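You operate a simulated robot arm through the tools that you are given. There is no shell and no other tool.

You are at the controls of a simulated robot arm. One attempt, no reset.

JOB
Take the green brush on the top of the steel bench and put it away on the finishing bench. Take the compound tin on the top of the steel bench and put it away on the finishing bench. Take the white card from the top of the steel bench and put it on the strap bench top. Shut the clip drawer. Put the round brush on the finishing bench away on the fitting table. Open the bench drawer, take the white cloth from the finishing bench and leave it in the inside of the bench drawer, then shut the drawer. Open the radius drawer, take the white template from the inside of the radius drawer and put it on top of the plate two, then shut the drawer. Take the cream probe and put it in the rework tray. Take the teal brush and leave it on the top of the steel bench. Close the green drawer. Open the undercoat tray lid. Do these in any order. Set down upright: cream probe.
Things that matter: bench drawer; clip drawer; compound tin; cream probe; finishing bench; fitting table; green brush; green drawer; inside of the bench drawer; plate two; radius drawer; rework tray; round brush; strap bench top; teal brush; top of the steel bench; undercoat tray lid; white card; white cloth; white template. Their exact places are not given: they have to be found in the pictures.

Only the result counts: the job must be done as asked and must still hold three seconds after the hand-in. Knocking over, shifting, dropping, spilling or breaking anything else fails it. Lids that push on must go on centred and level and be pressed home; caps that screw on are set level and turned clockwise until they are tight. Flat cloth is picked up by pressing the open fingertips on it (5 to 10 N) and closing them slowly along it; thin cloth reads only 2 to 8 mm in the jaws.

ROBOT AND FRAMES
A 7-joint arm with a fingered hand on a trunk, on a base that moves. Base frame: it is fixed to the floor where the robot stands at the start and does not move with it; the origin is under the middle of the robot, x ahead of it, y to its left, z up. Lengths are in m, angles in degrees, forces in N, time in s.
With the tool pointing down near the work surface it reaches from about 0.3 to 0.68 m from the robot's upright axis, wherever it stands. Its first joint turns from -69.0 to 172.0 degrees. Places, roughly: bench drawer [0.3, 3.1, 0.6]; clip drawer [-1.3, -2, 0.7]; compound tin [-2, -0.25, 1]; cream probe [-3, 0.75, 1]; finishing bench [-0.6, 4.6, 0.8]; fitting table [-5.8, 3.5, 0.9]; green brush (6x3x11 cm) [-2.1, -0.3, 0.9]; green drawer [-5.2, 3.4, 0.7]; inside of the bench drawer [0.3, 3, 0.6]; plate two [1.25, 2.75, 0.75]; radius drawer [-2.7, 1.1, 0.7]; rework tray (21x14 cm) [-2.36, -0.2, 0.86]; round brush (4x4x11 cm) [-0.9, 4.3, 0.9]; strap bench top [-2.7, -2.9, 0.8]; teal brush (6x3x11 cm) [-3.3, 1.4, 0.9]; top of the steel bench [-2.1, -0.2, 0.9]; undercoat tray lid [-4.5, -0.4, 1]; white card [-2, -0.5, 0.75]; white cloth (8x6x3 cm) [-1, 4.3, 0.8]; white template [-2.75, 1.25, 0.75]. Payload 3.2 kg.
The tool frame sits at the grasp point between the pads (the TCP): z along the fingers, y along the line on which they close. The tips reach 0.026 m beyond it. The gripper opens to 0.088 m; its body begins 0.03 m behind the TCP. The gripper is a hand of 5 fingers: y runs from the thumb to the fingers, the wrist lies at [-0.016, -0.108, -0.172] in the tool frame, and closing takes about 1.5 s.
Orientation is that of the tool frame in the base frame, as a unit quaternion [w, x, y, z]. With the fingers straight down and the wrist toward the robot, the tool's x, y and z point along [0, 1, 0], [1, 0, 0] and [0, 0, -1] of the base frame.

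CONTROLS
- The arm moves only by the tool servo_tool. Its arguments are lists of equal length, an entry for each row: "gripper": the gripper command, from -1 (shut) to 1 (fully open), values between in proportion; "delta_pos": the shift along the tool's x, y, z in cm, a list of three; "angular": the turn, a rotation vector about the tool's x, y, z in degrees, a list of three. In form: {"gripper": [gripper, ...], "delta_pos": [[dx, dy, dz], ...], "angular": [[wx, wy, wz], ...]}. A call has 1 to 20 rows; each row is the pose to reach, as a shift and turn from the pose commanded when the call began, along the tool's axes at that moment. A row lasts 0.2 s, in which the tool goes at most 0.05 m and 8.6 degrees; a call with a longer step from one row to the next is refused whole, and so is a gripper value outside its range. Where a pose cannot be reached the arm comes as near as it can. A force on the tool above 40 N (or 10 N above the force at the start of the call, whichever is more), or a blocked arm, ends the call early, and 0.2 s more pass. Each finger travels about 0.072 m/s and halts on what it meets, pressing with about 33 N; the grip force reading is that of the motor and also rises with nothing between the fingers. The clock runs only during rows and for 0.2 s after the last one: add rows that repeat a pose to give the fingers time. It gives the time, the measured TCP pose, the force on the tool (base axes), the opening and the grip force at its end, in the units of the frame above (readings bear some noise), with the torque about the TCP (base axes, N m) and any sound that the robot's microphone picked up.
- Cameras (640 x 400 px; columns grow to the right, rows downward): "scene" is now at [0.1427, -0.0239, 1.3105]; the picture's right is [-0.15, -0.99, -0.00], its down [-0.47, 0.07, -0.88] and it looks along [0.87, -0.13, -0.48] (base axes); focal length 253 px, centre (320, 200). "wrist" rides on the gripper at [0.067, -0.097, -0.117] in the tool frame; the picture's right is [-0.71, 0.33, -0.62], its down [-0.65, -0.65, 0.39] and it looks along [-0.28, 0.68, 0.68] (tool axes); focal length 234 px, centre (320, 200).
- grab_frame(camera): a new picture of that camera. The clock stands still meanwhile.
- slide_trunk(by): slides the trunk up (or, below 0, down) by that many m; the arm and the scene camera ride with it, the base frame stays. It gives what a move gives, with no picture.
- roll_base(legs): drives the robot by 1 to 6 legs, each [ahead, left, turn to the left] in m, m and degrees, along the robot's own axes; the way and the turn of a leg run together, so that a leg with both is an arc; at most 1.5 m and 180 degrees a leg. The arm and the cameras ride along, it lands a little off, and it stops where it bumps. It gives what a move gives.
- set_grasp(shape): the hand has 5 fingers and takes this shape, open, in about a second: jaw (thumb against the fingers, like two jaws); tri (thumb and two fingers); tip (a fingertip pinch); poke (one finger out to press); point (the index stretched); flat (the hand flat); cup (the hand cupped); fist (a fist). The gripper value then closes the fingers along that shape, each until it touches; the sizes above hold for jaw. It gives what a move gives, with no picture.
- aim_head(pan, tilt): turns the head with the scene camera to pan (to the left, within 86 degrees either way) and tilt (down, from -29 to 69), counted from straight ahead of the robot. It gives what a move gives.
- measure_at(camera, pixels): for up to 12 pixels [column, row] of the newest picture of that camera ("zoom" is the newest enlarged one), the place [x, y, z] in the base frame of the surface seen there, good to about 0.002 m, but the place of the scene camera against the robot may be out by one fixed shift of up to 0.018 m in any direction. The clock stands still meanwhile.
- enlarge(camera, box): a new picture of the part [left, top, right, bottom] of that camera's present view, enlarged. The clock stands still meanwhile.
- job_done(): hands the job in; it is judged then, once.

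Open the gripper and draw the arm clear of the work before you hand the job in, unless the task says otherwise.

The tools are called after ">>>" by a JSON object that holds its "name" and its "arguments". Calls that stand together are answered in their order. servo_tool: Moves the arm, as the interface text tells. Its arguments: {"type":"object","properties":{"gripper":{"type":"array"},"delta_pos":{"type":"array"},"angular":{"type":"array"}},"required":["gripper","delta_pos","angular"]} The other tools are called the same way: slide_trunk (by) moves the trunk up or down; set_grasp (shape) gives the hand a shape; roll_base (legs) drives the base; aim_head (pan, tilt) turns the head that bears the scene camera; grab_frame (camera) takes a picture; measure_at (camera, pixels) gives the place of the surface under pixels of a picture; enlarge (camera, box) takes an enlarged picture of a part of a camera's view; job_done () hands the job in.

At the start:

```text
time_s: 0.0
position: [0.5367, -0.0896, 1.108]
tool_rot: [0.0, 0.707, 0.707, 0.0]
wrist_force: [-0.2, 1.2, -0.2]
torque: [-0.03, -0.03, -0.01]
opening: 0.0878
grasp_force: 0.1
shape: jaw
trunk travel left (down, up): [-0.6, 0.24]
robot x, y, heading: [0.0017, 0.0023, -0.0]
head pan, tilt (commanded): [-8.6, 28.6]
```

scene: 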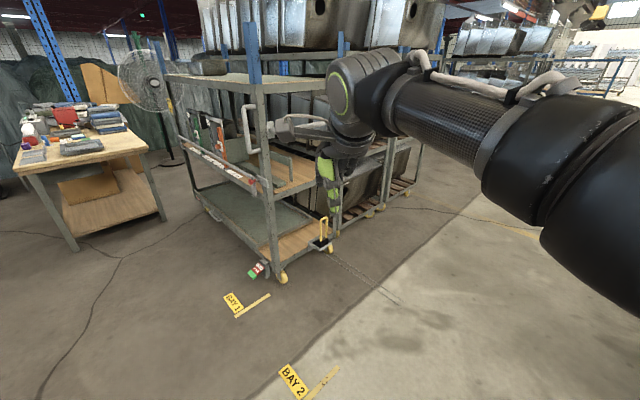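
wrist: 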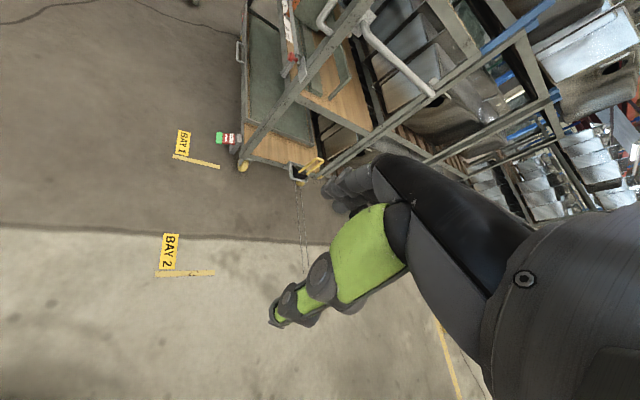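

The first picture shows a shelf cart ahead and a bench to the left, with none of the job's items in view. I'll turn the head left to survey the surroundings.

>>> {"name": "aim_head", "arguments": {"pan": 80, "tilt": 20}}

>>> {"name": "grab_frame", "arguments": {"camera": "scene"}}

```text
time_s: 1.6
position: [0.5363, -0.0891, 1.1085]
tool_rot: [0.0, 0.707, 0.707, 0.0]
wrist_force: [0.5, 0.2, 0.4]
torque: [0.01, 0.01, 0.02]
opening: 0.0877
grasp_force: 0.1
shape: jaw
trunk travel left (down, up): [-0.6, 0.24]
robot x, y, heading: [-0.0008, -0.0043, -0.0]
head pan, tilt (commanded): [80.0, 20.0]
```

```text
taken
```

scene: 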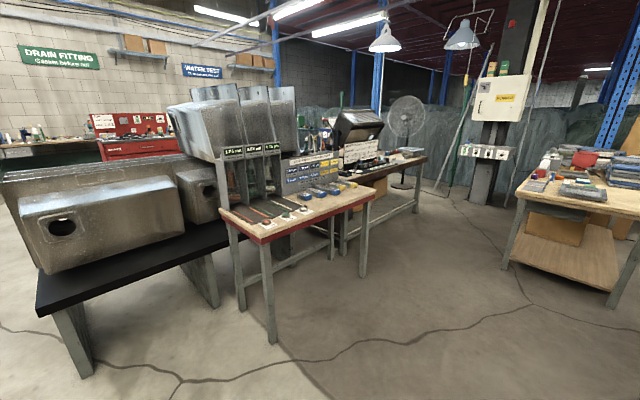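

The left view shows a sink table, a red-edged table with labelled racks, and a long dark bench behind it. I'll measure several points to place these in the base frame.

>>> {"name": "measure_at", "arguments": {"camera": "scene", "pixels": [[40, 300], [225, 225], [262, 240], [372, 190], [340, 165], [425, 160], [520, 190], [600, 200], [110, 150], [20, 150], [300, 200], [270, 340]]}}

>>> {"name": "enlarge", "arguments": {"camera": "scene", "box": [200, 80, 440, 240]}}

```text
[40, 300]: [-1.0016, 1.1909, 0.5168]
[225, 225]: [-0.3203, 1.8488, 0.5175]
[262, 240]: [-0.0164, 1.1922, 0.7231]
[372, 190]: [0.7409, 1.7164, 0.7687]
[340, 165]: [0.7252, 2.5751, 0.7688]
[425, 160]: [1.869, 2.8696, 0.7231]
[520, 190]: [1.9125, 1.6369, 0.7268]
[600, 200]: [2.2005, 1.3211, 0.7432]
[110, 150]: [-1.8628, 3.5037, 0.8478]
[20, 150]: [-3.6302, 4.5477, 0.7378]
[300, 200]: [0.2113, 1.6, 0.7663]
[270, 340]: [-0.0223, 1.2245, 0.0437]
```

```text
2.50 times, centred on (320, 160) of scene
```

zoom: 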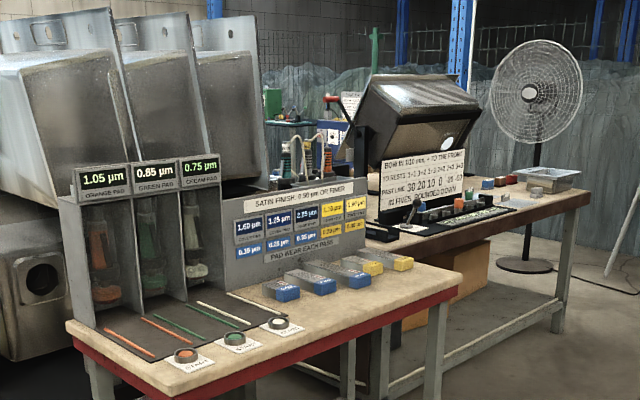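

The space around the robot is free out to about 1.2 m, so an in-place turn is safe. I'll turn the robot by 180° to see the steel bench behind it.

>>> {"name": "roll_base", "arguments": {"legs": [[0, 0, 90], [0, 0, 90]]}}

>>> {"name": "aim_head", "arguments": {"pan": 0, "tilt": 20}}

>>> {"name": "grab_frame", "arguments": {"camera": "scene"}}

>>> {"name": "aim_head", "arguments": {"pan": 60, "tilt": 20}}

>>> {"name": "grab_frame", "arguments": {"camera": "scene"}}

>>> {"name": "aim_head", "arguments": {"pan": -60, "tilt": 20}}

>>> {"name": "grab_frame", "arguments": {"camera": "scene"}}

```text
time_s: 9.6
position: [-0.5344, 0.1, 1.1071]
tool_rot: [0.0, -0.701, 0.713, 0.0]
wrist_force: [0.7, 0.4, -0.7]
torque: [0.03, 0.02, -0.04]
opening: 0.0878
grasp_force: 0.0
shape: jaw
trunk travel left (down, up): [-0.6, 0.24]
robot x, y, heading: [-0.0026, 0.0013, 179.0]
head pan, tilt (commanded): [80.0, 20.0]
```

```text
time_s: 11.2
position: [-0.5339, 0.0982, 1.1062]
tool_rot: [0.001, -0.701, 0.713, 0.0]
wrist_force: [-0.1, -0.5, 0.0]
torque: [-0.01, 0.0, 0.02]
opening: 0.0878
grasp_force: 0.1
shape: jaw
trunk travel left (down, up): [-0.6, 0.24]
robot x, y, heading: [-0.0019, 0.0011, 179.1]
head pan, tilt (commanded): [0.0, 20.0]
```

```text
taken
```

scene: 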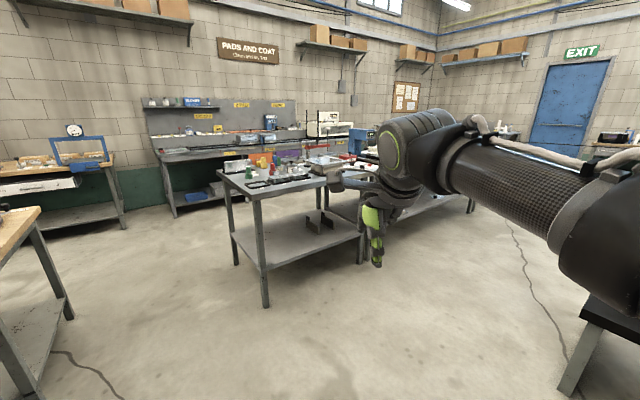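

```text
time_s: 12.5
position: [-0.534, 0.0985, 1.1071]
tool_rot: [0.0, -0.701, 0.713, -0.001]
wrist_force: [0.2, 0.2, 0.4]
torque: [0.0, -0.02, -0.02]
opening: 0.088
grasp_force: 0.0
shape: jaw
trunk travel left (down, up): [-0.6, 0.24]
robot x, y, heading: [0.0012, -0.0016, 178.8]
head pan, tilt (commanded): [60.0, 20.0]
```

```text
taken
```

scene: 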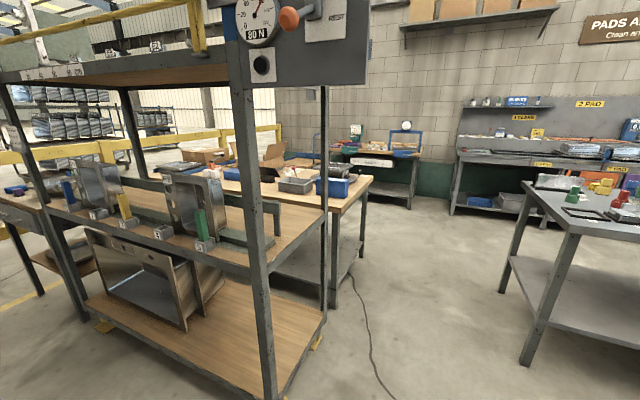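

```text
time_s: 14.5
position: [-0.5352, 0.0985, 1.1075]
tool_rot: [-0.001, -0.701, 0.713, 0.0]
wrist_force: [0.2, 0.3, 0.1]
torque: [-0.01, -0.01, -0.03]
opening: 0.0878
grasp_force: 0.0
shape: jaw
trunk travel left (down, up): [-0.6, 0.24]
robot x, y, heading: [-0.0037, 0.0028, 179.0]
head pan, tilt (commanded): [-60.0, 20.0]
```

```text
taken
```

scene: 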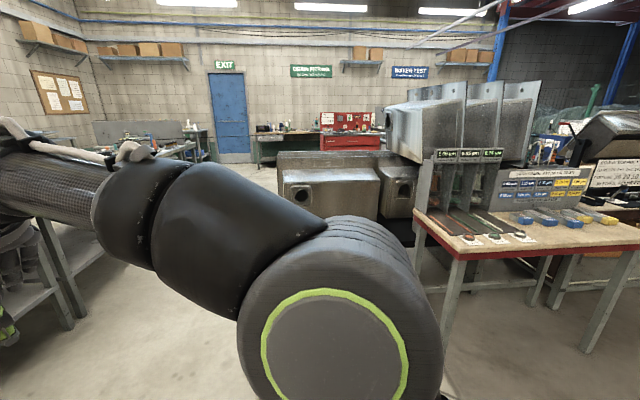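

The steel bench stands ahead at about (250–360, 170–280) of the pan-0 picture, with items on it. I'll aim at it and enlarge.

>>> {"name": "aim_head", "arguments": {"pan": 5, "tilt": 20}}

>>> {"name": "grab_frame", "arguments": {"camera": "scene"}}

>>> {"name": "enlarge", "arguments": {"camera": "scene", "box": [220, 110, 420, 235]}}

>>> {"name": "measure_at", "arguments": {"camera": "scene", "pixels": [[248, 176], [290, 190], [320, 182], [285, 176], [295, 168], [340, 178], [320, 250], [292, 290]]}}

```text
time_s: 15.8
position: [-0.5336, 0.098, 1.1078]
tool_rot: [-0.001, -0.701, 0.713, 0.0]
wrist_force: [-0.5, 0.3, 0.0]
torque: [0.0, 0.04, 0.02]
opening: 0.0877
grasp_force: 0.1
shape: jaw
trunk travel left (down, up): [-0.6, 0.24]
robot x, y, heading: [0.0006, -0.0024, 179.1]
head pan, tilt (commanded): [5.0, 20.0]
```

```text
taken
```

scene: 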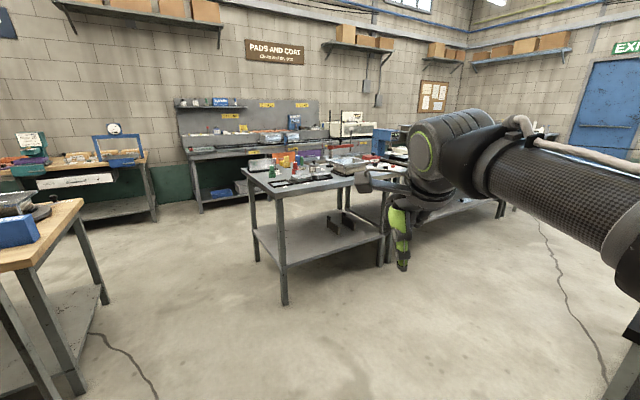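

```text
3.20 times, centred on (320, 172) of scene
```

zoom: 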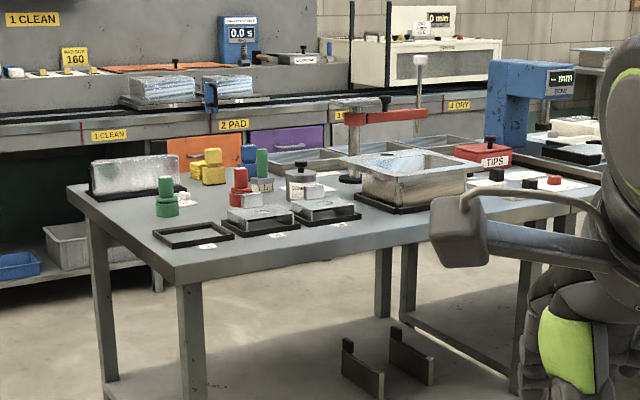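

```text
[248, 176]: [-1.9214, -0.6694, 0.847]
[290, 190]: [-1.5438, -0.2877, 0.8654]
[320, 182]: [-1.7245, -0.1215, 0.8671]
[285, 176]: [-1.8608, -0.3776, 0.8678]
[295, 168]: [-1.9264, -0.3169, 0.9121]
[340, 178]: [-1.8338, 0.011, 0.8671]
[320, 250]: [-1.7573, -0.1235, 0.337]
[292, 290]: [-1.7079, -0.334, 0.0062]
```

The bench top is at z≈0.865 with its near edge at about x≈-1.5. I'll raise the trunk for a better view and roll nearer.

>>> {"name": "slide_trunk", "arguments": {"by": 0.2}}

>>> {"name": "roll_base", "arguments": {"legs": [[0.7, 0, 0]]}}

>>> {"name": "aim_head", "arguments": {"pan": 15, "tilt": 35}}

>>> {"name": "grab_frame", "arguments": {"camera": "scene"}}

>>> {"name": "grab_frame", "arguments": {"camera": "wrist"}}

```text
time_s: 18.0
position: [-0.5342, 0.0991, 1.3072]
tool_rot: [0.0, -0.701, 0.713, 0.0]
wrist_force: [-1.1, 0.1, -0.9]
torque: [0.0, 0.0, -0.01]
opening: 0.0878
grasp_force: 0.1
shape: jaw
trunk travel left (down, up): [-0.8, 0.04]
robot x, y, heading: [-0.0014, -0.0032, 179.1]
head pan, tilt (commanded): [5.0, 20.0]
```

```text
time_s: 21.8
position: [-1.2269, 0.1124, 1.3083]
tool_rot: [0.001, -0.701, 0.713, 0.0]
wrist_force: [0.5, 0.0, -0.4]
torque: [0.02, -0.03, -0.03]
opening: 0.088
grasp_force: 0.1
shape: jaw
trunk travel left (down, up): [-0.8, 0.04]
robot x, y, heading: [-0.6919, 0.0088, 179.0]
head pan, tilt (commanded): [5.0, 20.0]
```

```text
time_s: 22.6
position: [-1.2254, 0.1112, 1.3081]
tool_rot: [0.001, -0.701, 0.714, 0.0]
wrist_force: [-0.1, -0.6, 0.3]
torque: [-0.01, -0.03, 0.0]
opening: 0.0878
grasp_force: 0.1
shape: jaw
trunk travel left (down, up): [-0.8, 0.04]
robot x, y, heading: [-0.6912, 0.0154, 179.2]
head pan, tilt (commanded): [15.0, 35.0]
```

```text
taken
```

scene: 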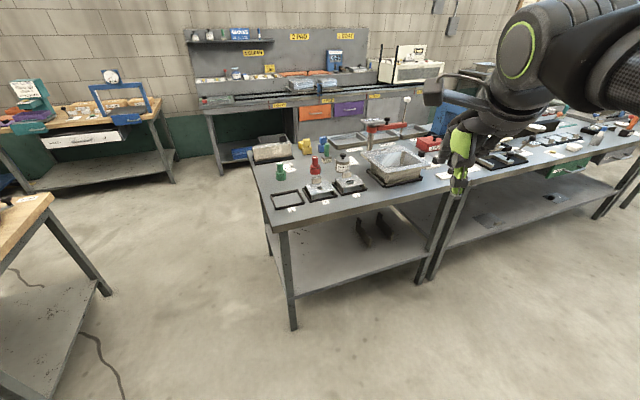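

```text
taken
```

wrist: 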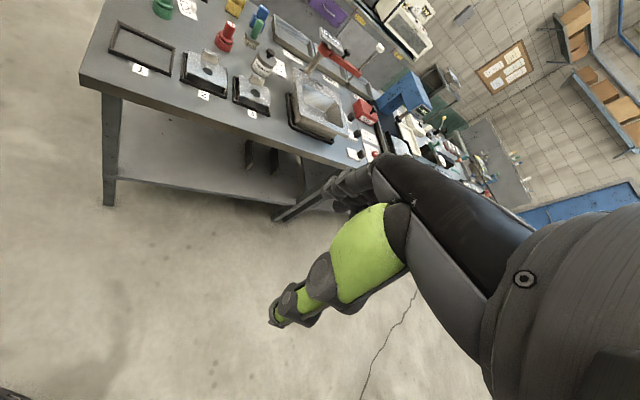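

The steel bench's items are now in view around (260–430, 120–210). I'll enlarge it and measure.

>>> {"name": "enlarge", "arguments": {"camera": "scene", "box": [240, 110, 440, 235]}}

>>> {"name": "measure_at", "arguments": {"camera": "scene", "pixels": [[281, 178], [296, 174], [316, 168], [344, 163], [346, 181], [317, 190], [286, 199], [304, 146], [280, 229], [439, 185], [250, 158], [395, 165]]}}

```text
3.20 times, centred on (340, 172) of scene
```

zoom: 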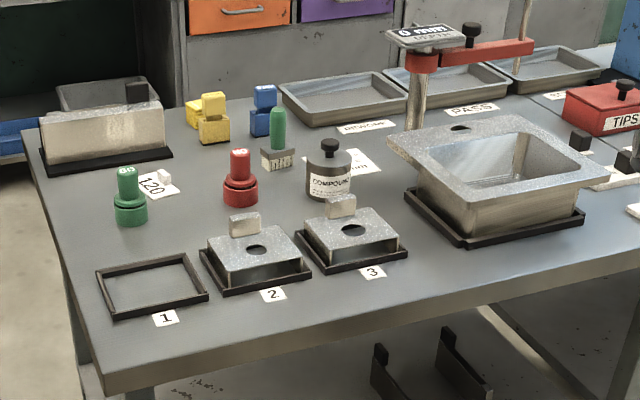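

```text
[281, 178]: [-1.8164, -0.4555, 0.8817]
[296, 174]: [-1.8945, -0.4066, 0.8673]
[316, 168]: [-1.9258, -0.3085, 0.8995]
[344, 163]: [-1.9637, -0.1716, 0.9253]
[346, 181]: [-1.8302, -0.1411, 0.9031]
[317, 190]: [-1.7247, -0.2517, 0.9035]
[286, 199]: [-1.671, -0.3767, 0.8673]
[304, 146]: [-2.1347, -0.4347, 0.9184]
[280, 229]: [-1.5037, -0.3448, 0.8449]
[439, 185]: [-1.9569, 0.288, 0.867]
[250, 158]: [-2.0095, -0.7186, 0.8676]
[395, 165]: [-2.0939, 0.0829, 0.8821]
```

The zoom shows the green brush at (278,140), the compound tin at (328,170), a card by "120" at (160,185), and trays along the back edge. I'll measure these in the zoom picture.

>>> {"name": "measure_at", "arguments": {"camera": "zoom", "pixels": [[278, 125], [278, 158], [328, 145], [328, 185], [158, 186], [164, 175], [356, 158], [330, 100], [370, 127], [445, 78], [475, 108], [545, 65]]}}

>>> {"name": "measure_at", "arguments": {"camera": "wrist", "pixels": [[140, 70], [203, 95], [252, 113], [186, 10], [224, 40], [256, 32], [264, 60], [278, 68], [292, 36], [330, 60], [82, 82], [158, 6]]}}

>>> {"name": "measure_at", "arguments": {"camera": "scene", "pixels": [[292, 209], [325, 202], [356, 195], [40, 205], [105, 290], [290, 325], [435, 275], [160, 180], [218, 172], [330, 145], [350, 134], [480, 230]]}}

```text
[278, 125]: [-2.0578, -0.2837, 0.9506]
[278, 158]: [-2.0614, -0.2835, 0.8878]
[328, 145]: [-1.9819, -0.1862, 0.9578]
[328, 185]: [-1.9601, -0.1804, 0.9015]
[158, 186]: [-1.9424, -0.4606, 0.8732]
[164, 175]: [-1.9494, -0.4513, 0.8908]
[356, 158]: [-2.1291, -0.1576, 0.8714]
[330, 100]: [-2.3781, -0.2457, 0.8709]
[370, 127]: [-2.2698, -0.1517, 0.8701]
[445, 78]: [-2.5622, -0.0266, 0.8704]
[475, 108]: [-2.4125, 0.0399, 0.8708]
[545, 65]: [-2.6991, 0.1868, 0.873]
```

```text
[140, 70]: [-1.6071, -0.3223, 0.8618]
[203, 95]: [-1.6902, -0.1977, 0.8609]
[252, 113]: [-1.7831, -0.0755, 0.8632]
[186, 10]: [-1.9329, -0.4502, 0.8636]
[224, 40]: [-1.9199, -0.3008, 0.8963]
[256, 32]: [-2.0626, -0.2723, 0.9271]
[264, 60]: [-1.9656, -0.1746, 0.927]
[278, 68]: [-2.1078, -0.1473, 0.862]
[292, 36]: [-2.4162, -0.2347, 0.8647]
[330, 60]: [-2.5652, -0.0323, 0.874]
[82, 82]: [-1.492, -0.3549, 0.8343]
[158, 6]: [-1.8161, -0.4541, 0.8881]
```

```text
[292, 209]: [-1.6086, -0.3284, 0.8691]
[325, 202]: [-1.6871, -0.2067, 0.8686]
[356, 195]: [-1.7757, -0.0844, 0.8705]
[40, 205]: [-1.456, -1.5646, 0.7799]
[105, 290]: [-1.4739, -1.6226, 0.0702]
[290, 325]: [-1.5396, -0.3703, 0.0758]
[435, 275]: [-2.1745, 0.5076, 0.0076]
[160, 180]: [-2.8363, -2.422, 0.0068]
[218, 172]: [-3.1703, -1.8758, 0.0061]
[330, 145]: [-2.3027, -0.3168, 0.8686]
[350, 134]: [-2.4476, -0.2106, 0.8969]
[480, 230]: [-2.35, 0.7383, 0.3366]
```

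Wrist and scene readings differ by about (+0.003, -0.008, +0.0075), so the scene camera reads roughly 7 mm high. I'll turn right and look at the second bench, where the probe, radius drawer and teal brush should be.

>>> {"name": "roll_base", "arguments": {"legs": [[0, 0, -50]]}}

>>> {"name": "aim_head", "arguments": {"pan": 20, "tilt": 25}}

>>> {"name": "grab_frame", "arguments": {"camera": "scene"}}

>>> {"name": "enlarge", "arguments": {"camera": "scene", "box": [200, 80, 460, 242]}}

```text
time_s: 25.2
position: [-0.9588, 0.4859, 1.3078]
tool_rot: [0.0, -0.332, 0.943, 0.0]
wrist_force: [0.0, 0.9, -0.2]
torque: [-0.02, -0.01, 0.02]
opening: 0.088
grasp_force: 0.2
shape: jaw
trunk travel left (down, up): [-0.8, 0.04]
robot x, y, heading: [-0.6905, 0.0144, 128.7]
head pan, tilt (commanded): [15.0, 35.0]
```

```text
time_s: 26.0
position: [-0.9582, 0.485, 1.3067]
tool_rot: [0.0, -0.332, 0.943, 0.0]
wrist_force: [-0.1, -1.3, 0.1]
torque: [0.02, 0.01, 0.01]
opening: 0.0876
grasp_force: 0.2
shape: jaw
trunk travel left (down, up): [-0.8, 0.04]
robot x, y, heading: [-0.6949, 0.0129, 128.8]
head pan, tilt (commanded): [20.0, 25.0]
```

```text
taken
```

scene: 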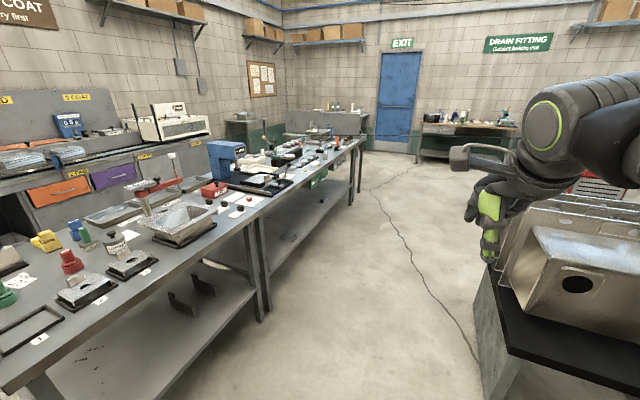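

```text
2.46 times, centred on (330, 161) of scene
```

zoom: 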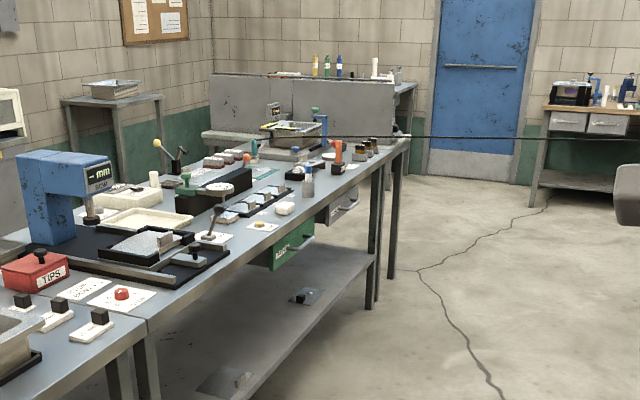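

The second bench runs along the direction (-0.585, 0.81) with drawers on its front. I'll drive down the aisle parallel to it and look at its top.

>>> {"name": "roll_base", "arguments": {"legs": [[0, 0.2, -3], [1.1, 0, 0]]}}

>>> {"name": "aim_head", "arguments": {"pan": 50, "tilt": 35}}

>>> {"name": "grab_frame", "arguments": {"camera": "scene"}}

>>> {"name": "enlarge", "arguments": {"camera": "scene", "box": [100, 30, 420, 230]}}

```text
time_s: 32.7
position: [-1.7553, 1.2498, 1.3086]
tool_rot: [0.0, -0.321, 0.947, 0.001]
wrist_force: [-0.1, 0.1, 0.1]
torque: [0.01, 0.0, -0.01]
opening: 0.0877
grasp_force: 0.1
shape: jaw
trunk travel left (down, up): [-0.8, 0.04]
robot x, y, heading: [-1.5015, 0.7738, 127.2]
head pan, tilt (commanded): [20.0, 25.0]
```

```text
time_s: 33.7
position: [-1.7558, 1.2497, 1.3075]
tool_rot: [0.001, -0.321, 0.947, 0.0]
wrist_force: [0.2, 0.3, -0.3]
torque: [0.0, 0.01, -0.03]
opening: 0.0877
grasp_force: 0.1
shape: jaw
trunk travel left (down, up): [-0.8, 0.04]
robot x, y, heading: [-1.5009, 0.7735, 127.5]
head pan, tilt (commanded): [50.0, 35.0]
```

```text
taken
```

scene: 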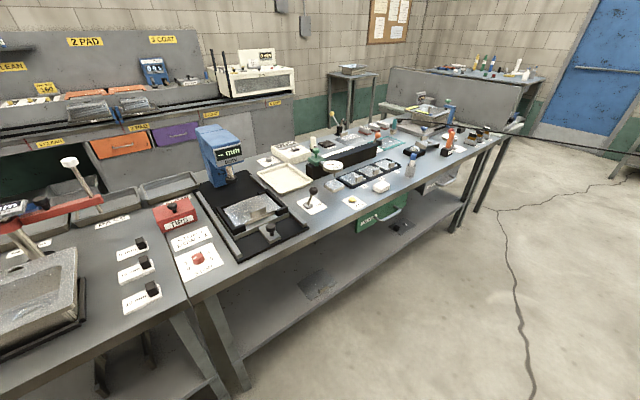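

```text
2.00 times, centred on (260, 130) of scene
```

zoom: 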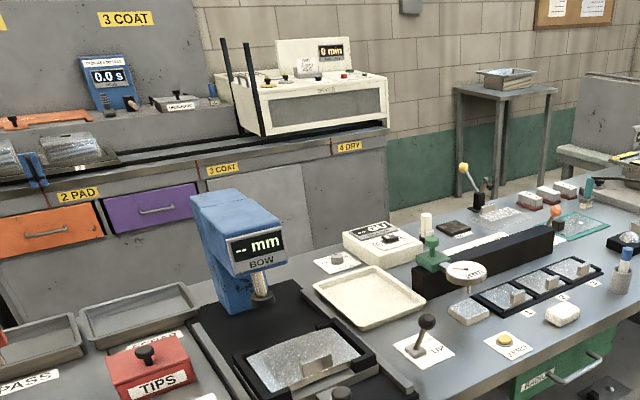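

The "RADIUS" drawer front is at zoom (560,375); a cream cylinder stands at zoom (426,225) and is probably the probe. I'll measure these.

>>> {"name": "measure_at", "arguments": {"camera": "zoom", "pixels": [[426, 218], [426, 232], [427, 325], [563, 313], [600, 360], [565, 378], [620, 270], [585, 190], [365, 295], [555, 215], [605, 350], [470, 310]]}}

>>> {"name": "measure_at", "arguments": {"camera": "scene", "pixels": [[188, 293], [245, 380], [505, 133], [450, 225], [447, 185], [400, 225], [380, 220], [525, 205], [300, 100], [205, 118], [130, 140], [300, 350]]}}

>>> {"name": "enlarge", "arguments": {"camera": "scene", "box": [340, 80, 540, 205]}}

```text
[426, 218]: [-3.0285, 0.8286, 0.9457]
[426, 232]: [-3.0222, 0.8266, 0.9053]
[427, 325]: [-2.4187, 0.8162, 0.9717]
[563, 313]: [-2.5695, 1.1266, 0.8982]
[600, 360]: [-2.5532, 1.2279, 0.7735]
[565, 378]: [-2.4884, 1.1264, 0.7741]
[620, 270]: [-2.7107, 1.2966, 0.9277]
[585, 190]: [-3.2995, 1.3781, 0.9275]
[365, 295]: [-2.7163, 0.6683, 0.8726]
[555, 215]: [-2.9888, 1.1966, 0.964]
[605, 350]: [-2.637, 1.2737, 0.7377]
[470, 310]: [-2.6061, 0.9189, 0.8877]
```

```text
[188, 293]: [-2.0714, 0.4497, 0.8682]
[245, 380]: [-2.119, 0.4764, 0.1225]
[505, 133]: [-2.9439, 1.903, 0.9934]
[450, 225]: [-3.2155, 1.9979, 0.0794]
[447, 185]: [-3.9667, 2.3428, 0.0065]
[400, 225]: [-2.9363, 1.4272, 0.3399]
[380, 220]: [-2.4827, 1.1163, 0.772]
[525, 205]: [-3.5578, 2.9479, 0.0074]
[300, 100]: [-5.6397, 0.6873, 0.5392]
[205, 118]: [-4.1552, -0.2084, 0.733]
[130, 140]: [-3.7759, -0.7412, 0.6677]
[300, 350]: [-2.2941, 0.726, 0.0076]
```

```text
3.20 times, centred on (440, 142) of scene
```

zoom: 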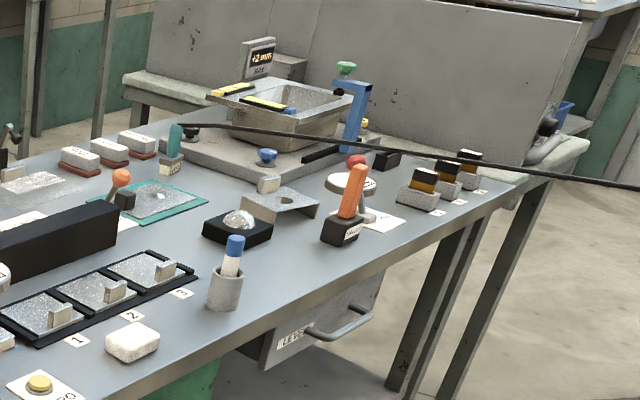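

The teal brush is at zoom (172,140) near (-3.3, 1.38), and the radius drawer has a bar handle. I'll check the right side of the aisle before I move up to the drawer.

>>> {"name": "aim_head", "arguments": {"pan": -10, "tilt": 40}}

>>> {"name": "grab_frame", "arguments": {"camera": "scene"}}

>>> {"name": "grab_frame", "arguments": {"camera": "wrist"}}

```text
time_s: 35.0
position: [-1.7573, 1.2517, 1.308]
tool_rot: [0.0, -0.322, 0.947, 0.0]
wrist_force: [0.5, 0.6, 0.3]
torque: [-0.02, 0.01, -0.01]
opening: 0.0878
grasp_force: 0.1
shape: jaw
trunk travel left (down, up): [-0.8, 0.04]
robot x, y, heading: [-1.5019, 0.7685, 127.5]
head pan, tilt (commanded): [-10.0, 40.0]
```

```text
taken
```

scene: 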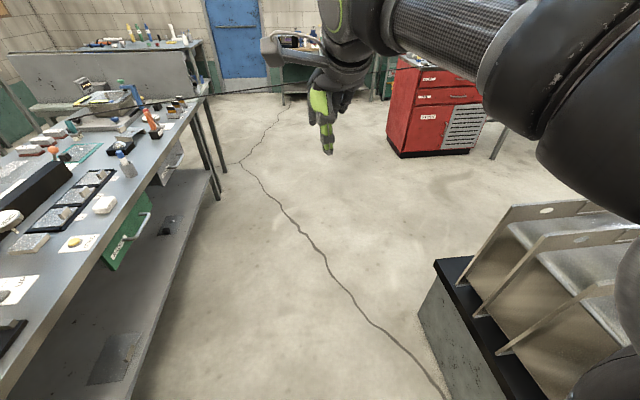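

```text
taken
```

wrist: 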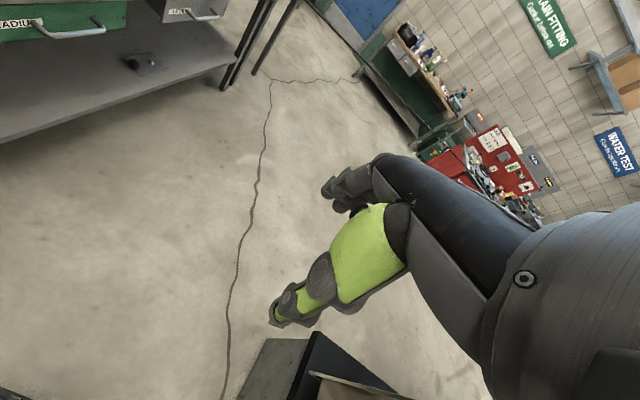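

The sink table's corner is at (436,262) and the drawer at (130,235). I'll measure both to plan the base move.

>>> {"name": "measure_at", "arguments": {"camera": "scene", "pixels": [[436, 262], [420, 310], [110, 262], [150, 215], [125, 232], [148, 235], [150, 200], [50, 300], [405, 155], [181, 150]]}}

>>> {"name": "measure_at", "arguments": {"camera": "wrist", "pixels": [[35, 33], [65, 36], [103, 31], [65, 20], [20, 50], [120, 10], [185, 15], [140, 25]]}}

>>> {"name": "enlarge", "arguments": {"camera": "scene", "box": [60, 140, 220, 290]}}

```text
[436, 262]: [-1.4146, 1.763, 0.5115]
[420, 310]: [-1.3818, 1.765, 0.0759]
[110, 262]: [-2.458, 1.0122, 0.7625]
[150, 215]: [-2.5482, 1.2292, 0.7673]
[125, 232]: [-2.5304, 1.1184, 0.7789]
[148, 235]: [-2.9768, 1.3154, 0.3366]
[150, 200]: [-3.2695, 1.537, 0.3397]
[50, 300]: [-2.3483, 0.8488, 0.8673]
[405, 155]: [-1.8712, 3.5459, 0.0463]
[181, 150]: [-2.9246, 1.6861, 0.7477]
```

```text
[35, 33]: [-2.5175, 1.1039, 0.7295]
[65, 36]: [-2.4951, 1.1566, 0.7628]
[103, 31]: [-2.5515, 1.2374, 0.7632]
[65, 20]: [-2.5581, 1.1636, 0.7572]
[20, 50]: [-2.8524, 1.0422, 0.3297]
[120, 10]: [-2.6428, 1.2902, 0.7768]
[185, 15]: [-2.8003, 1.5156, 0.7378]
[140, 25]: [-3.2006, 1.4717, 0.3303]
```

```text
2.67 times, centred on (140, 215) of scene
```

zoom: 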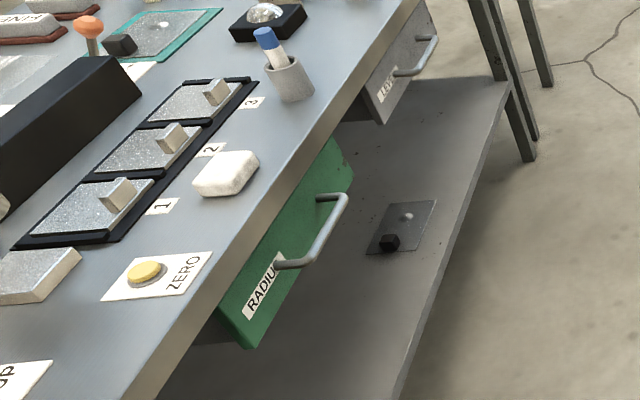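

The handle bar lies at about z≈0.763, stands ~5 cm off the drawer front, and runs parallel to the edge. I'll measure its two ends in the zoom picture.

>>> {"name": "measure_at", "arguments": {"camera": "zoom", "pixels": [[283, 265], [300, 264], [315, 250], [330, 225], [342, 203], [335, 195], [320, 196], [250, 345], [345, 180], [330, 150], [218, 315], [270, 300]]}}

```text
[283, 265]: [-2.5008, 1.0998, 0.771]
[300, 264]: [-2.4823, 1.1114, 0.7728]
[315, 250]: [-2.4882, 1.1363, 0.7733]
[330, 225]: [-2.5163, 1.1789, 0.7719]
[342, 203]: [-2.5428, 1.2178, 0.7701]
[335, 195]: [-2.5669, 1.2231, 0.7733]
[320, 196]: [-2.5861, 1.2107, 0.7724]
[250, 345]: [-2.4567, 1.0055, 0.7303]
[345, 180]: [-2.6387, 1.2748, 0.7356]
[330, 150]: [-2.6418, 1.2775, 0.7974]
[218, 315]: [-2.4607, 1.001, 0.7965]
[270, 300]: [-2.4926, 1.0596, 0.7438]
```

The bar runs from about (-2.482,1.111) to (-2.543,1.218), so its centre is near (-2.507,1.172,0.764) after correction. I'll drive to face the drawer at ~0.6 m with the hand still high.

>>> {"name": "roll_base", "arguments": {"legs": [[0.95, -0.05, 0], [0, 0, 87.5]]}}

>>> {"name": "aim_head", "arguments": {"pan": 10, "tilt": 50}}

>>> {"name": "grab_frame", "arguments": {"camera": "scene"}}

>>> {"name": "grab_frame", "arguments": {"camera": "wrist"}}

```text
time_s: 43.6
position: [-2.5281, 1.3201, 1.3062]
tool_rot: [0.0, 0.882, -0.472, 0.0]
wrist_force: [0.6, -0.6, -0.3]
torque: [-0.02, 0.03, -0.03]
opening: 0.0879
grasp_force: 0.1
shape: jaw
trunk travel left (down, up): [-0.8, 0.04]
robot x, y, heading: [-2.0332, 1.5411, -146.2]
head pan, tilt (commanded): [-10.0, 40.0]
```

```text
time_s: 44.4
position: [-2.5275, 1.3207, 1.3079]
tool_rot: [0.0, 0.882, -0.472, 0.001]
wrist_force: [0.0, 0.6, 0.1]
torque: [0.01, 0.01, 0.02]
opening: 0.0877
grasp_force: 0.0
shape: jaw
trunk travel left (down, up): [-0.8, 0.04]
robot x, y, heading: [-2.031, 1.5455, -146.3]
head pan, tilt (commanded): [10.0, 50.0]
```

```text
taken
```

scene: 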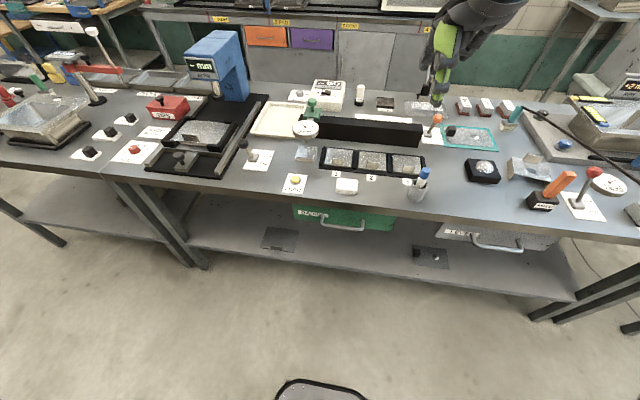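

```text
taken
```

wrist: 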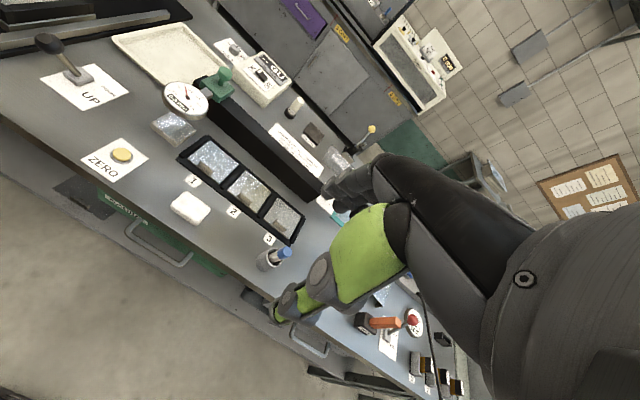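

The bench top is now clear to see, and the handle is at scene (323–365, 215–228) and wrist (125–195, 220–260). I'll measure both for calibration, along with the robot's own front rim at (320,385).

>>> {"name": "measure_at", "arguments": {"camera": "wrist", "pixels": [[127, 232], [155, 255], [178, 264], [190, 254], [143, 247], [170, 225], [120, 155], [188, 207]]}}

>>> {"name": "enlarge", "arguments": {"camera": "scene", "box": [270, 150, 430, 250]}}

>>> {"name": "measure_at", "arguments": {"camera": "scene", "pixels": [[323, 222], [343, 228], [365, 224], [295, 181], [347, 187], [320, 382], [512, 115], [360, 92], [300, 205], [400, 215], [130, 155], [600, 20]]}}

```text
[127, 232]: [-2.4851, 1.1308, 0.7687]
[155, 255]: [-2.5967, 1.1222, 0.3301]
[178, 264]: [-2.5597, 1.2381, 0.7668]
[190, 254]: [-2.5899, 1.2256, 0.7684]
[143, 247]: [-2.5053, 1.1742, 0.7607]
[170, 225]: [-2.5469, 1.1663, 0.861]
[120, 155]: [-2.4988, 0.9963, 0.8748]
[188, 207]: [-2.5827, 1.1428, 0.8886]
```

```text
4.00 times, centred on (350, 200) of scene
```

zoom: 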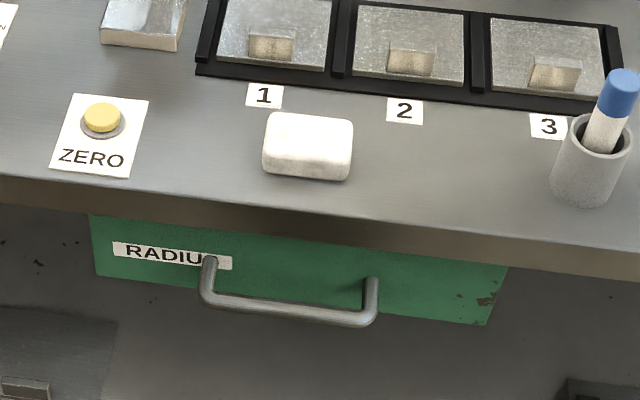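

```text
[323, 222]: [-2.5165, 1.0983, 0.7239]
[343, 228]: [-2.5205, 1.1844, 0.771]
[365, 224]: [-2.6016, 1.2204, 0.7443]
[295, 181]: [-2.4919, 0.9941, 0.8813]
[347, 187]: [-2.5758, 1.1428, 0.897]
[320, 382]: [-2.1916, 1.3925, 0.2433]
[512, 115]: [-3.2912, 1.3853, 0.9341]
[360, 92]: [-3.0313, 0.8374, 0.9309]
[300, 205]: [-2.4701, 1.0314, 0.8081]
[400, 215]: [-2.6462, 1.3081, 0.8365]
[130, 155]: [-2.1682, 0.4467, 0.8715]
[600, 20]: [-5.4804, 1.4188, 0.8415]
```

The base rim is ~0.22 m from the axis. The bar centre is about (-2.513,1.178,0.765), which is 0.605 ahead and 0.038 left of the robot. I'll pull the hand back to 0.40 m ahead, centre it on the bar and pitch it 60° forward before lowering.

>>> {"name": "servo_tool", "arguments": {"gripper": [1, 1, 1, 1, 1, 1, 1, 1, 1, 1, 1, 1, 1], "delta_pos": [[3.2, -3.5, 0], [6.3, -7, 0], [9.5, -10.5, 0], [12.6, -14, 0], [12.6, -14, 0], [12.6, -14, 0], [12.6, -14, 0], [12.6, -14, 0], [12.6, -14, 0], [12.6, -14, 0], [12.6, -14, 0], [12.6, -14, 0], [12.6, -14, 0]], "angular": [[0, 0, 0], [0, 0, 0], [0, 0, 0], [0, 0, 0], [-8, 0, 0], [-16, 0, 0], [-24, 0, 0], [-32, 0, 0], [-40, 0, 0], [-48, 0, 0], [-56, 0, 0], [-60, 0, 0], [-60, 0, 0]]}}

>>> {"name": "grab_frame", "arguments": {"camera": "scene"}}

```text
time_s: 47.2
position: [-2.3418, 1.2937, 1.3075]
tool_rot: [0.442, 0.764, -0.408, -0.235]
wrist_force: [0.1, 0.1, -0.3]
torque: [-0.03, -0.02, -0.03]
opening: 0.0878
grasp_force: 0.1
shape: jaw
trunk travel left (down, up): [-0.8, 0.04]
robot x, y, heading: [-2.0331, 1.5467, -146.1]
head pan, tilt (commanded): [10.0, 50.0]
```

```text
taken
```

scene: 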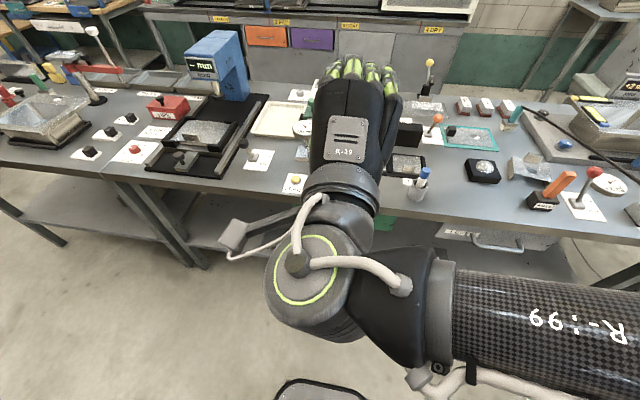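

The hand now points forward with four fingers toward the bench, and nothing is below it. I'll lower the trunk by 0.44 m.

>>> {"name": "slide_trunk", "arguments": {"by": -0.44}}

>>> {"name": "grab_frame", "arguments": {"camera": "scene"}}

>>> {"name": "grab_frame", "arguments": {"camera": "wrist"}}

```text
refused: -0.44 is not a number from -0.4 to 0.4
```

```text
taken
```

scene: 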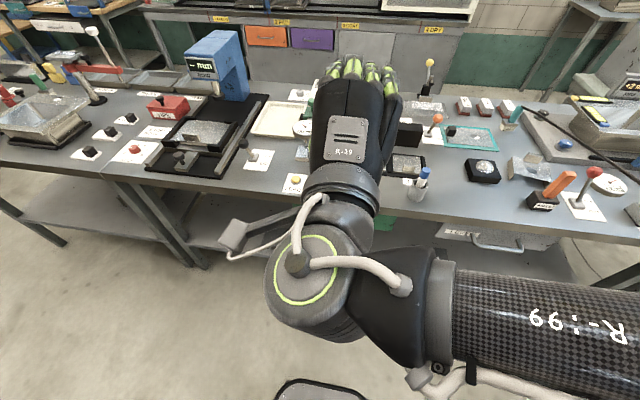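

```text
taken
```

wrist: 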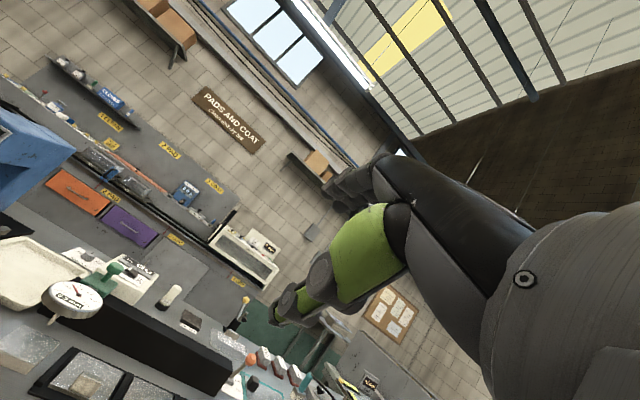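

The trunk limit per call is 0.4, so I'll lower by 0.4 m.

>>> {"name": "slide_trunk", "arguments": {"by": -0.4}}

>>> {"name": "aim_head", "arguments": {"pan": 20, "tilt": 45}}

>>> {"name": "grab_frame", "arguments": {"camera": "scene"}}

>>> {"name": "grab_frame", "arguments": {"camera": "wrist"}}

```text
time_s: 51.0
position: [-2.3417, 1.2938, 0.9082]
tool_rot: [0.441, 0.763, -0.408, -0.236]
wrist_force: [0.9, -0.6, -0.2]
torque: [0.0, 0.03, -0.03]
opening: 0.0878
grasp_force: 0.0
shape: jaw
trunk travel left (down, up): [-0.4, 0.44]
robot x, y, heading: [-2.0279, 1.5436, -146.1]
head pan, tilt (commanded): [10.0, 50.0]
```

```text
time_s: 51.8
position: [-2.342, 1.2943, 0.9065]
tool_rot: [0.441, 0.764, -0.408, -0.236]
wrist_force: [-0.8, 0.0, 0.6]
torque: [0.0, 0.05, 0.02]
opening: 0.0879
grasp_force: 0.1
shape: jaw
trunk travel left (down, up): [-0.4, 0.44]
robot x, y, heading: [-2.0316, 1.5454, -146.3]
head pan, tilt (commanded): [20.0, 45.0]
```

```text
taken
```

scene: 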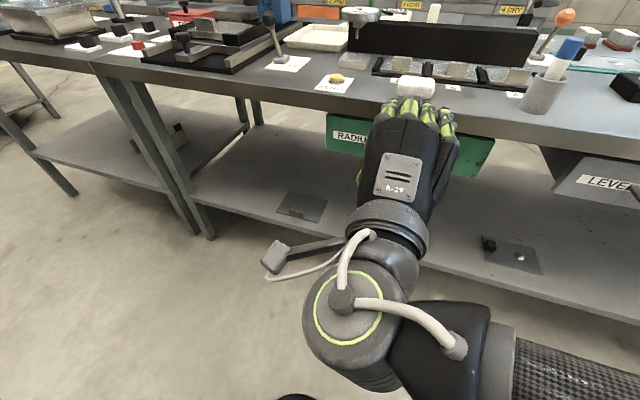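

```text
taken
```

wrist: 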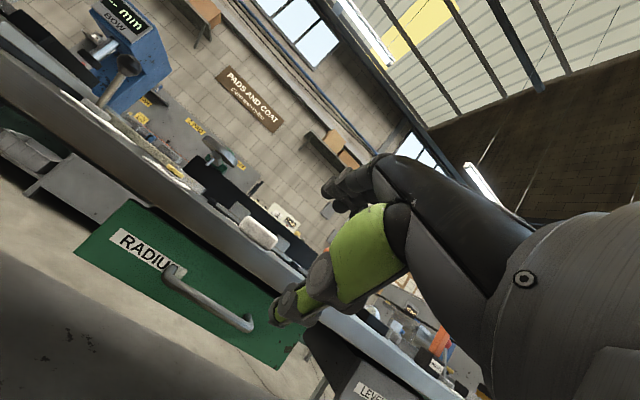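

The wrist camera now shows the drawer front and the bar from (172,278) to (247,325). I'll measure the bar precisely.

>>> {"name": "measure_at", "arguments": {"camera": "wrist", "pixels": [[170, 283], [190, 295], [210, 308], [230, 321], [247, 326], [176, 268], [150, 310], [200, 270], [130, 205], [300, 340], [280, 270], [120, 150]]}}

>>> {"name": "enlarge", "arguments": {"camera": "wrist", "box": [60, 180, 320, 380]}}

```text
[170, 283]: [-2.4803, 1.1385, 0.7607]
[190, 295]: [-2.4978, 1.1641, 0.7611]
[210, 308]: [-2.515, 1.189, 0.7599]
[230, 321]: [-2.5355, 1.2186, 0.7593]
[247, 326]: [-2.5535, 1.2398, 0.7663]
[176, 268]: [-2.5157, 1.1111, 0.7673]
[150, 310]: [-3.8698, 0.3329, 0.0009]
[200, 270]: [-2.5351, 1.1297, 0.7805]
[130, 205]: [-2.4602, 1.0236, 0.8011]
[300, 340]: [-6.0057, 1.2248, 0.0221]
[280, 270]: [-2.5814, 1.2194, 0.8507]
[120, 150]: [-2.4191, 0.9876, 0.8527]
```

```text
2.00 times, centred on (190, 280) of wrist
```

zoom: 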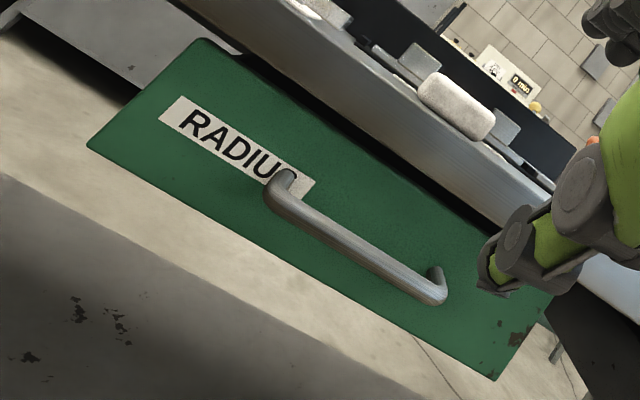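

The bar centre is about (-2.519,1.188,0.765), which is tool offset (-1.0, -1.9, +24.9 cm). I'll approach to within ~6 cm with the gripper partly closed and look again.

>>> {"name": "servo_tool", "arguments": {"gripper": [0.5, 0.3, 0.2, 0.2, 0.2], "delta_pos": [[-0.5, -1.0, 4.5], [-1.0, -1.9, 9], [-1.0, -1.9, 13.5], [-1.0, -1.9, 18], [-1.0, -1.9, 18]], "angular": [[0, 1.7, -1], [0, 1.7, -1], [0, 1.7, -1], [0, 1.7, -1], [0, 1.7, -1]]}}

>>> {"name": "grab_frame", "arguments": {"camera": "scene"}}

>>> {"name": "grab_frame", "arguments": {"camera": "wrist"}}

```text
time_s: 53.0
position: [-2.4696, 1.2209, 0.8008]
tool_rot: [0.445, 0.771, -0.395, -0.229]
wrist_force: [0.2, 0.0, -0.6]
torque: [-0.01, 0.0, 0.03]
opening: 0.0531
grasp_force: 0.1
shape: jaw
trunk travel left (down, up): [-0.4, 0.44]
robot x, y, heading: [-2.0327, 1.5431, -146.4]
head pan, tilt (commanded): [20.0, 45.0]
```

```text
taken
```

scene: 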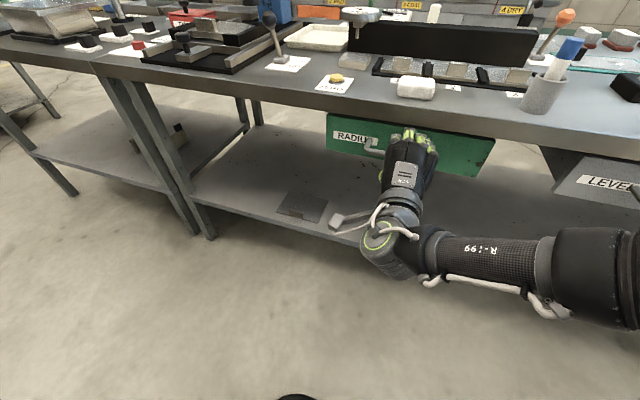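

```text
taken
```

wrist: 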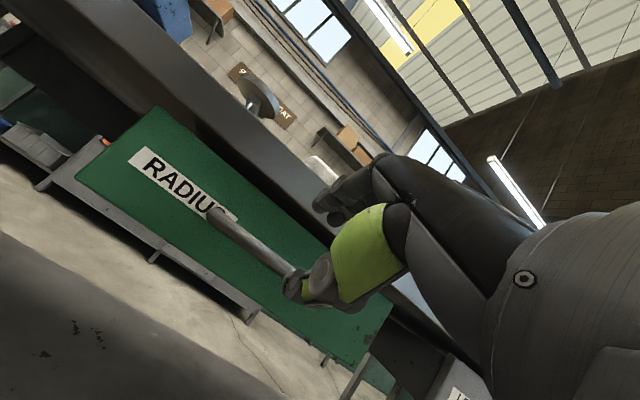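

The bar is now 6.9 cm along the tool axis and centred to ~2 mm. I'll advance 5.7 cm, then close the fingers on it.

>>> {"name": "servo_tool", "arguments": {"gripper": [0.2, 0.2, 0.2], "delta_pos": [[0, 0, 3], [0, 0, 5.7], [0, 0, 5.7]], "angular": [[0, 0, 0], [0, 0, 0], [0, 0, 0]]}}

>>> {"name": "servo_tool", "arguments": {"gripper": [-0.2, -0.6, -1, -1, -1, -1, -1], "delta_pos": [[0, 0, 0], [0, 0, 0], [0, 0, 0], [0, 0, 0], [0, 0, 0], [0, 0, 0], [0, 0, 0]], "angular": [[0, 0, 0], [0, 0, 0], [0, 0, 0], [0, 0, 0], [0, 0, 0], [0, 0, 0], [0, 0, 0]]}}

>>> {"name": "grab_frame", "arguments": {"camera": "wrist"}}

```text
time_s: 53.8
position: [-2.5082, 1.1914, 0.7724]
tool_rot: [0.445, 0.771, -0.395, -0.228]
wrist_force: [0.0, 0.1, -0.2]
torque: [-0.05, 0.03, -0.01]
opening: 0.0531
grasp_force: 0.0
shape: jaw
trunk travel left (down, up): [-0.4, 0.44]
robot x, y, heading: [-2.0299, 1.5456, -146.3]
head pan, tilt (commanded): [20.0, 45.0]
```

```text
time_s: 55.4
position: [-2.5079, 1.1921, 0.7733]
tool_rot: [0.445, 0.771, -0.394, -0.228]
wrist_force: [4.2, 2.7, -1.7]
torque: [0.08, -0.07, 0.11]
opening: 0.0072
grasp_force: 32.9
shape: jaw
trunk travel left (down, up): [-0.4, 0.44]
robot x, y, heading: [-2.0304, 1.5404, -146.2]
head pan, tilt (commanded): [20.0, 45.0]
```

```text
taken
```

wrist: 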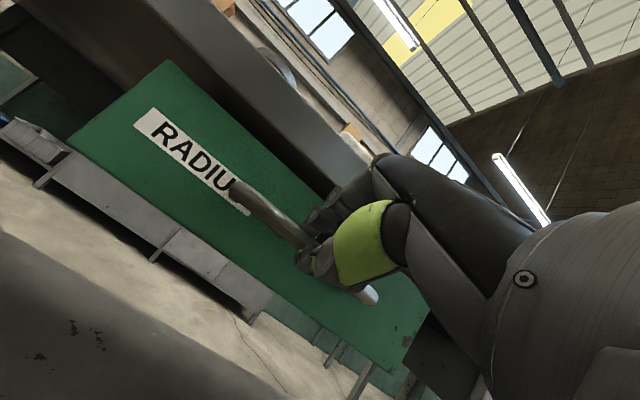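

The fingers hold the bar (opening 7 mm, light contact force). I'll pull the drawer outward with the arm, 14 cm along the bench normal.

>>> {"name": "servo_tool", "arguments": {"gripper": [-1, -1, -1, -1, -1, -1, -1, -1], "delta_pos": [[0, -1, -1.73], [0, -2, -3.46], [0, -3, -5.2], [0, -4, -6.93], [0, -5, -8.66], [0, -6, -10.4], [0, -7, -12.1], [0, -7, -12.1]], "angular": [[0, 0, 0], [0, 0, 0], [0, 0, 0], [0, 0, 0], [0, 0, 0], [0, 0, 0], [0, 0, 0], [0, 0, 0]]}}

>>> {"name": "grab_frame", "arguments": {"camera": "scene"}}

```text
time_s: 57.1
position: [-2.393, 1.2722, 0.7728]
tool_rot: [0.444, 0.772, -0.394, -0.228]
wrist_force: [7.8, -9.0, -1.9]
torque: [-0.04, -0.1, 0.22]
opening: 0.0065
grasp_force: 32.8
shape: jaw
trunk travel left (down, up): [-0.4, 0.44]
robot x, y, heading: [-2.0318, 1.5478, -146.1]
head pan, tilt (commanded): [20.0, 45.0]
```

```text
taken
```

scene: 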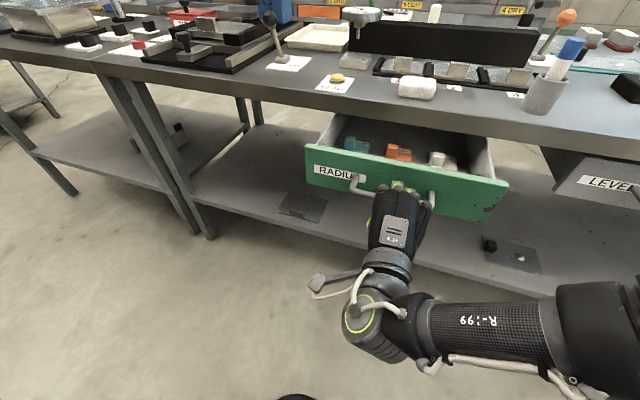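

The drawer slid out 14 cm and shows teal, orange and white items at (355,145), (398,152) and (440,158). I'll pull another 10 cm by rolling the base back.

>>> {"name": "roll_base", "arguments": {"legs": [[-0.1, 0.0, 0]]}}

>>> {"name": "grab_frame", "arguments": {"camera": "scene"}}

>>> {"name": "enlarge", "arguments": {"camera": "scene", "box": [280, 90, 540, 252]}}

```text
time_s: 58.3
position: [-2.3111, 1.329, 0.7738]
tool_rot: [0.443, 0.771, -0.396, -0.229]
wrist_force: [3.5, -5.7, -3.9]
torque: [0.08, -0.01, 0.17]
opening: 0.0059
grasp_force: 33.5
shape: jaw
trunk travel left (down, up): [-0.4, 0.44]
robot x, y, heading: [-1.9481, 1.5979, -146.4]
head pan, tilt (commanded): [20.0, 45.0]
```

```text
taken
```

scene: 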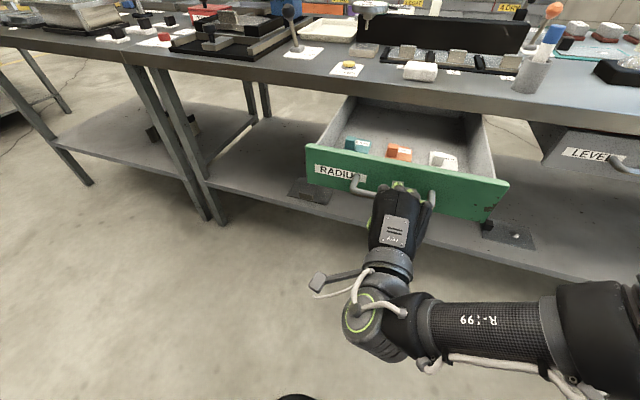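

```text
2.46 times, centred on (410, 171) of scene
```

zoom: 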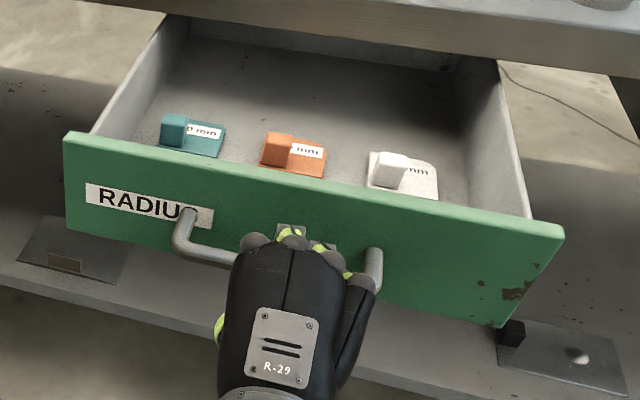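

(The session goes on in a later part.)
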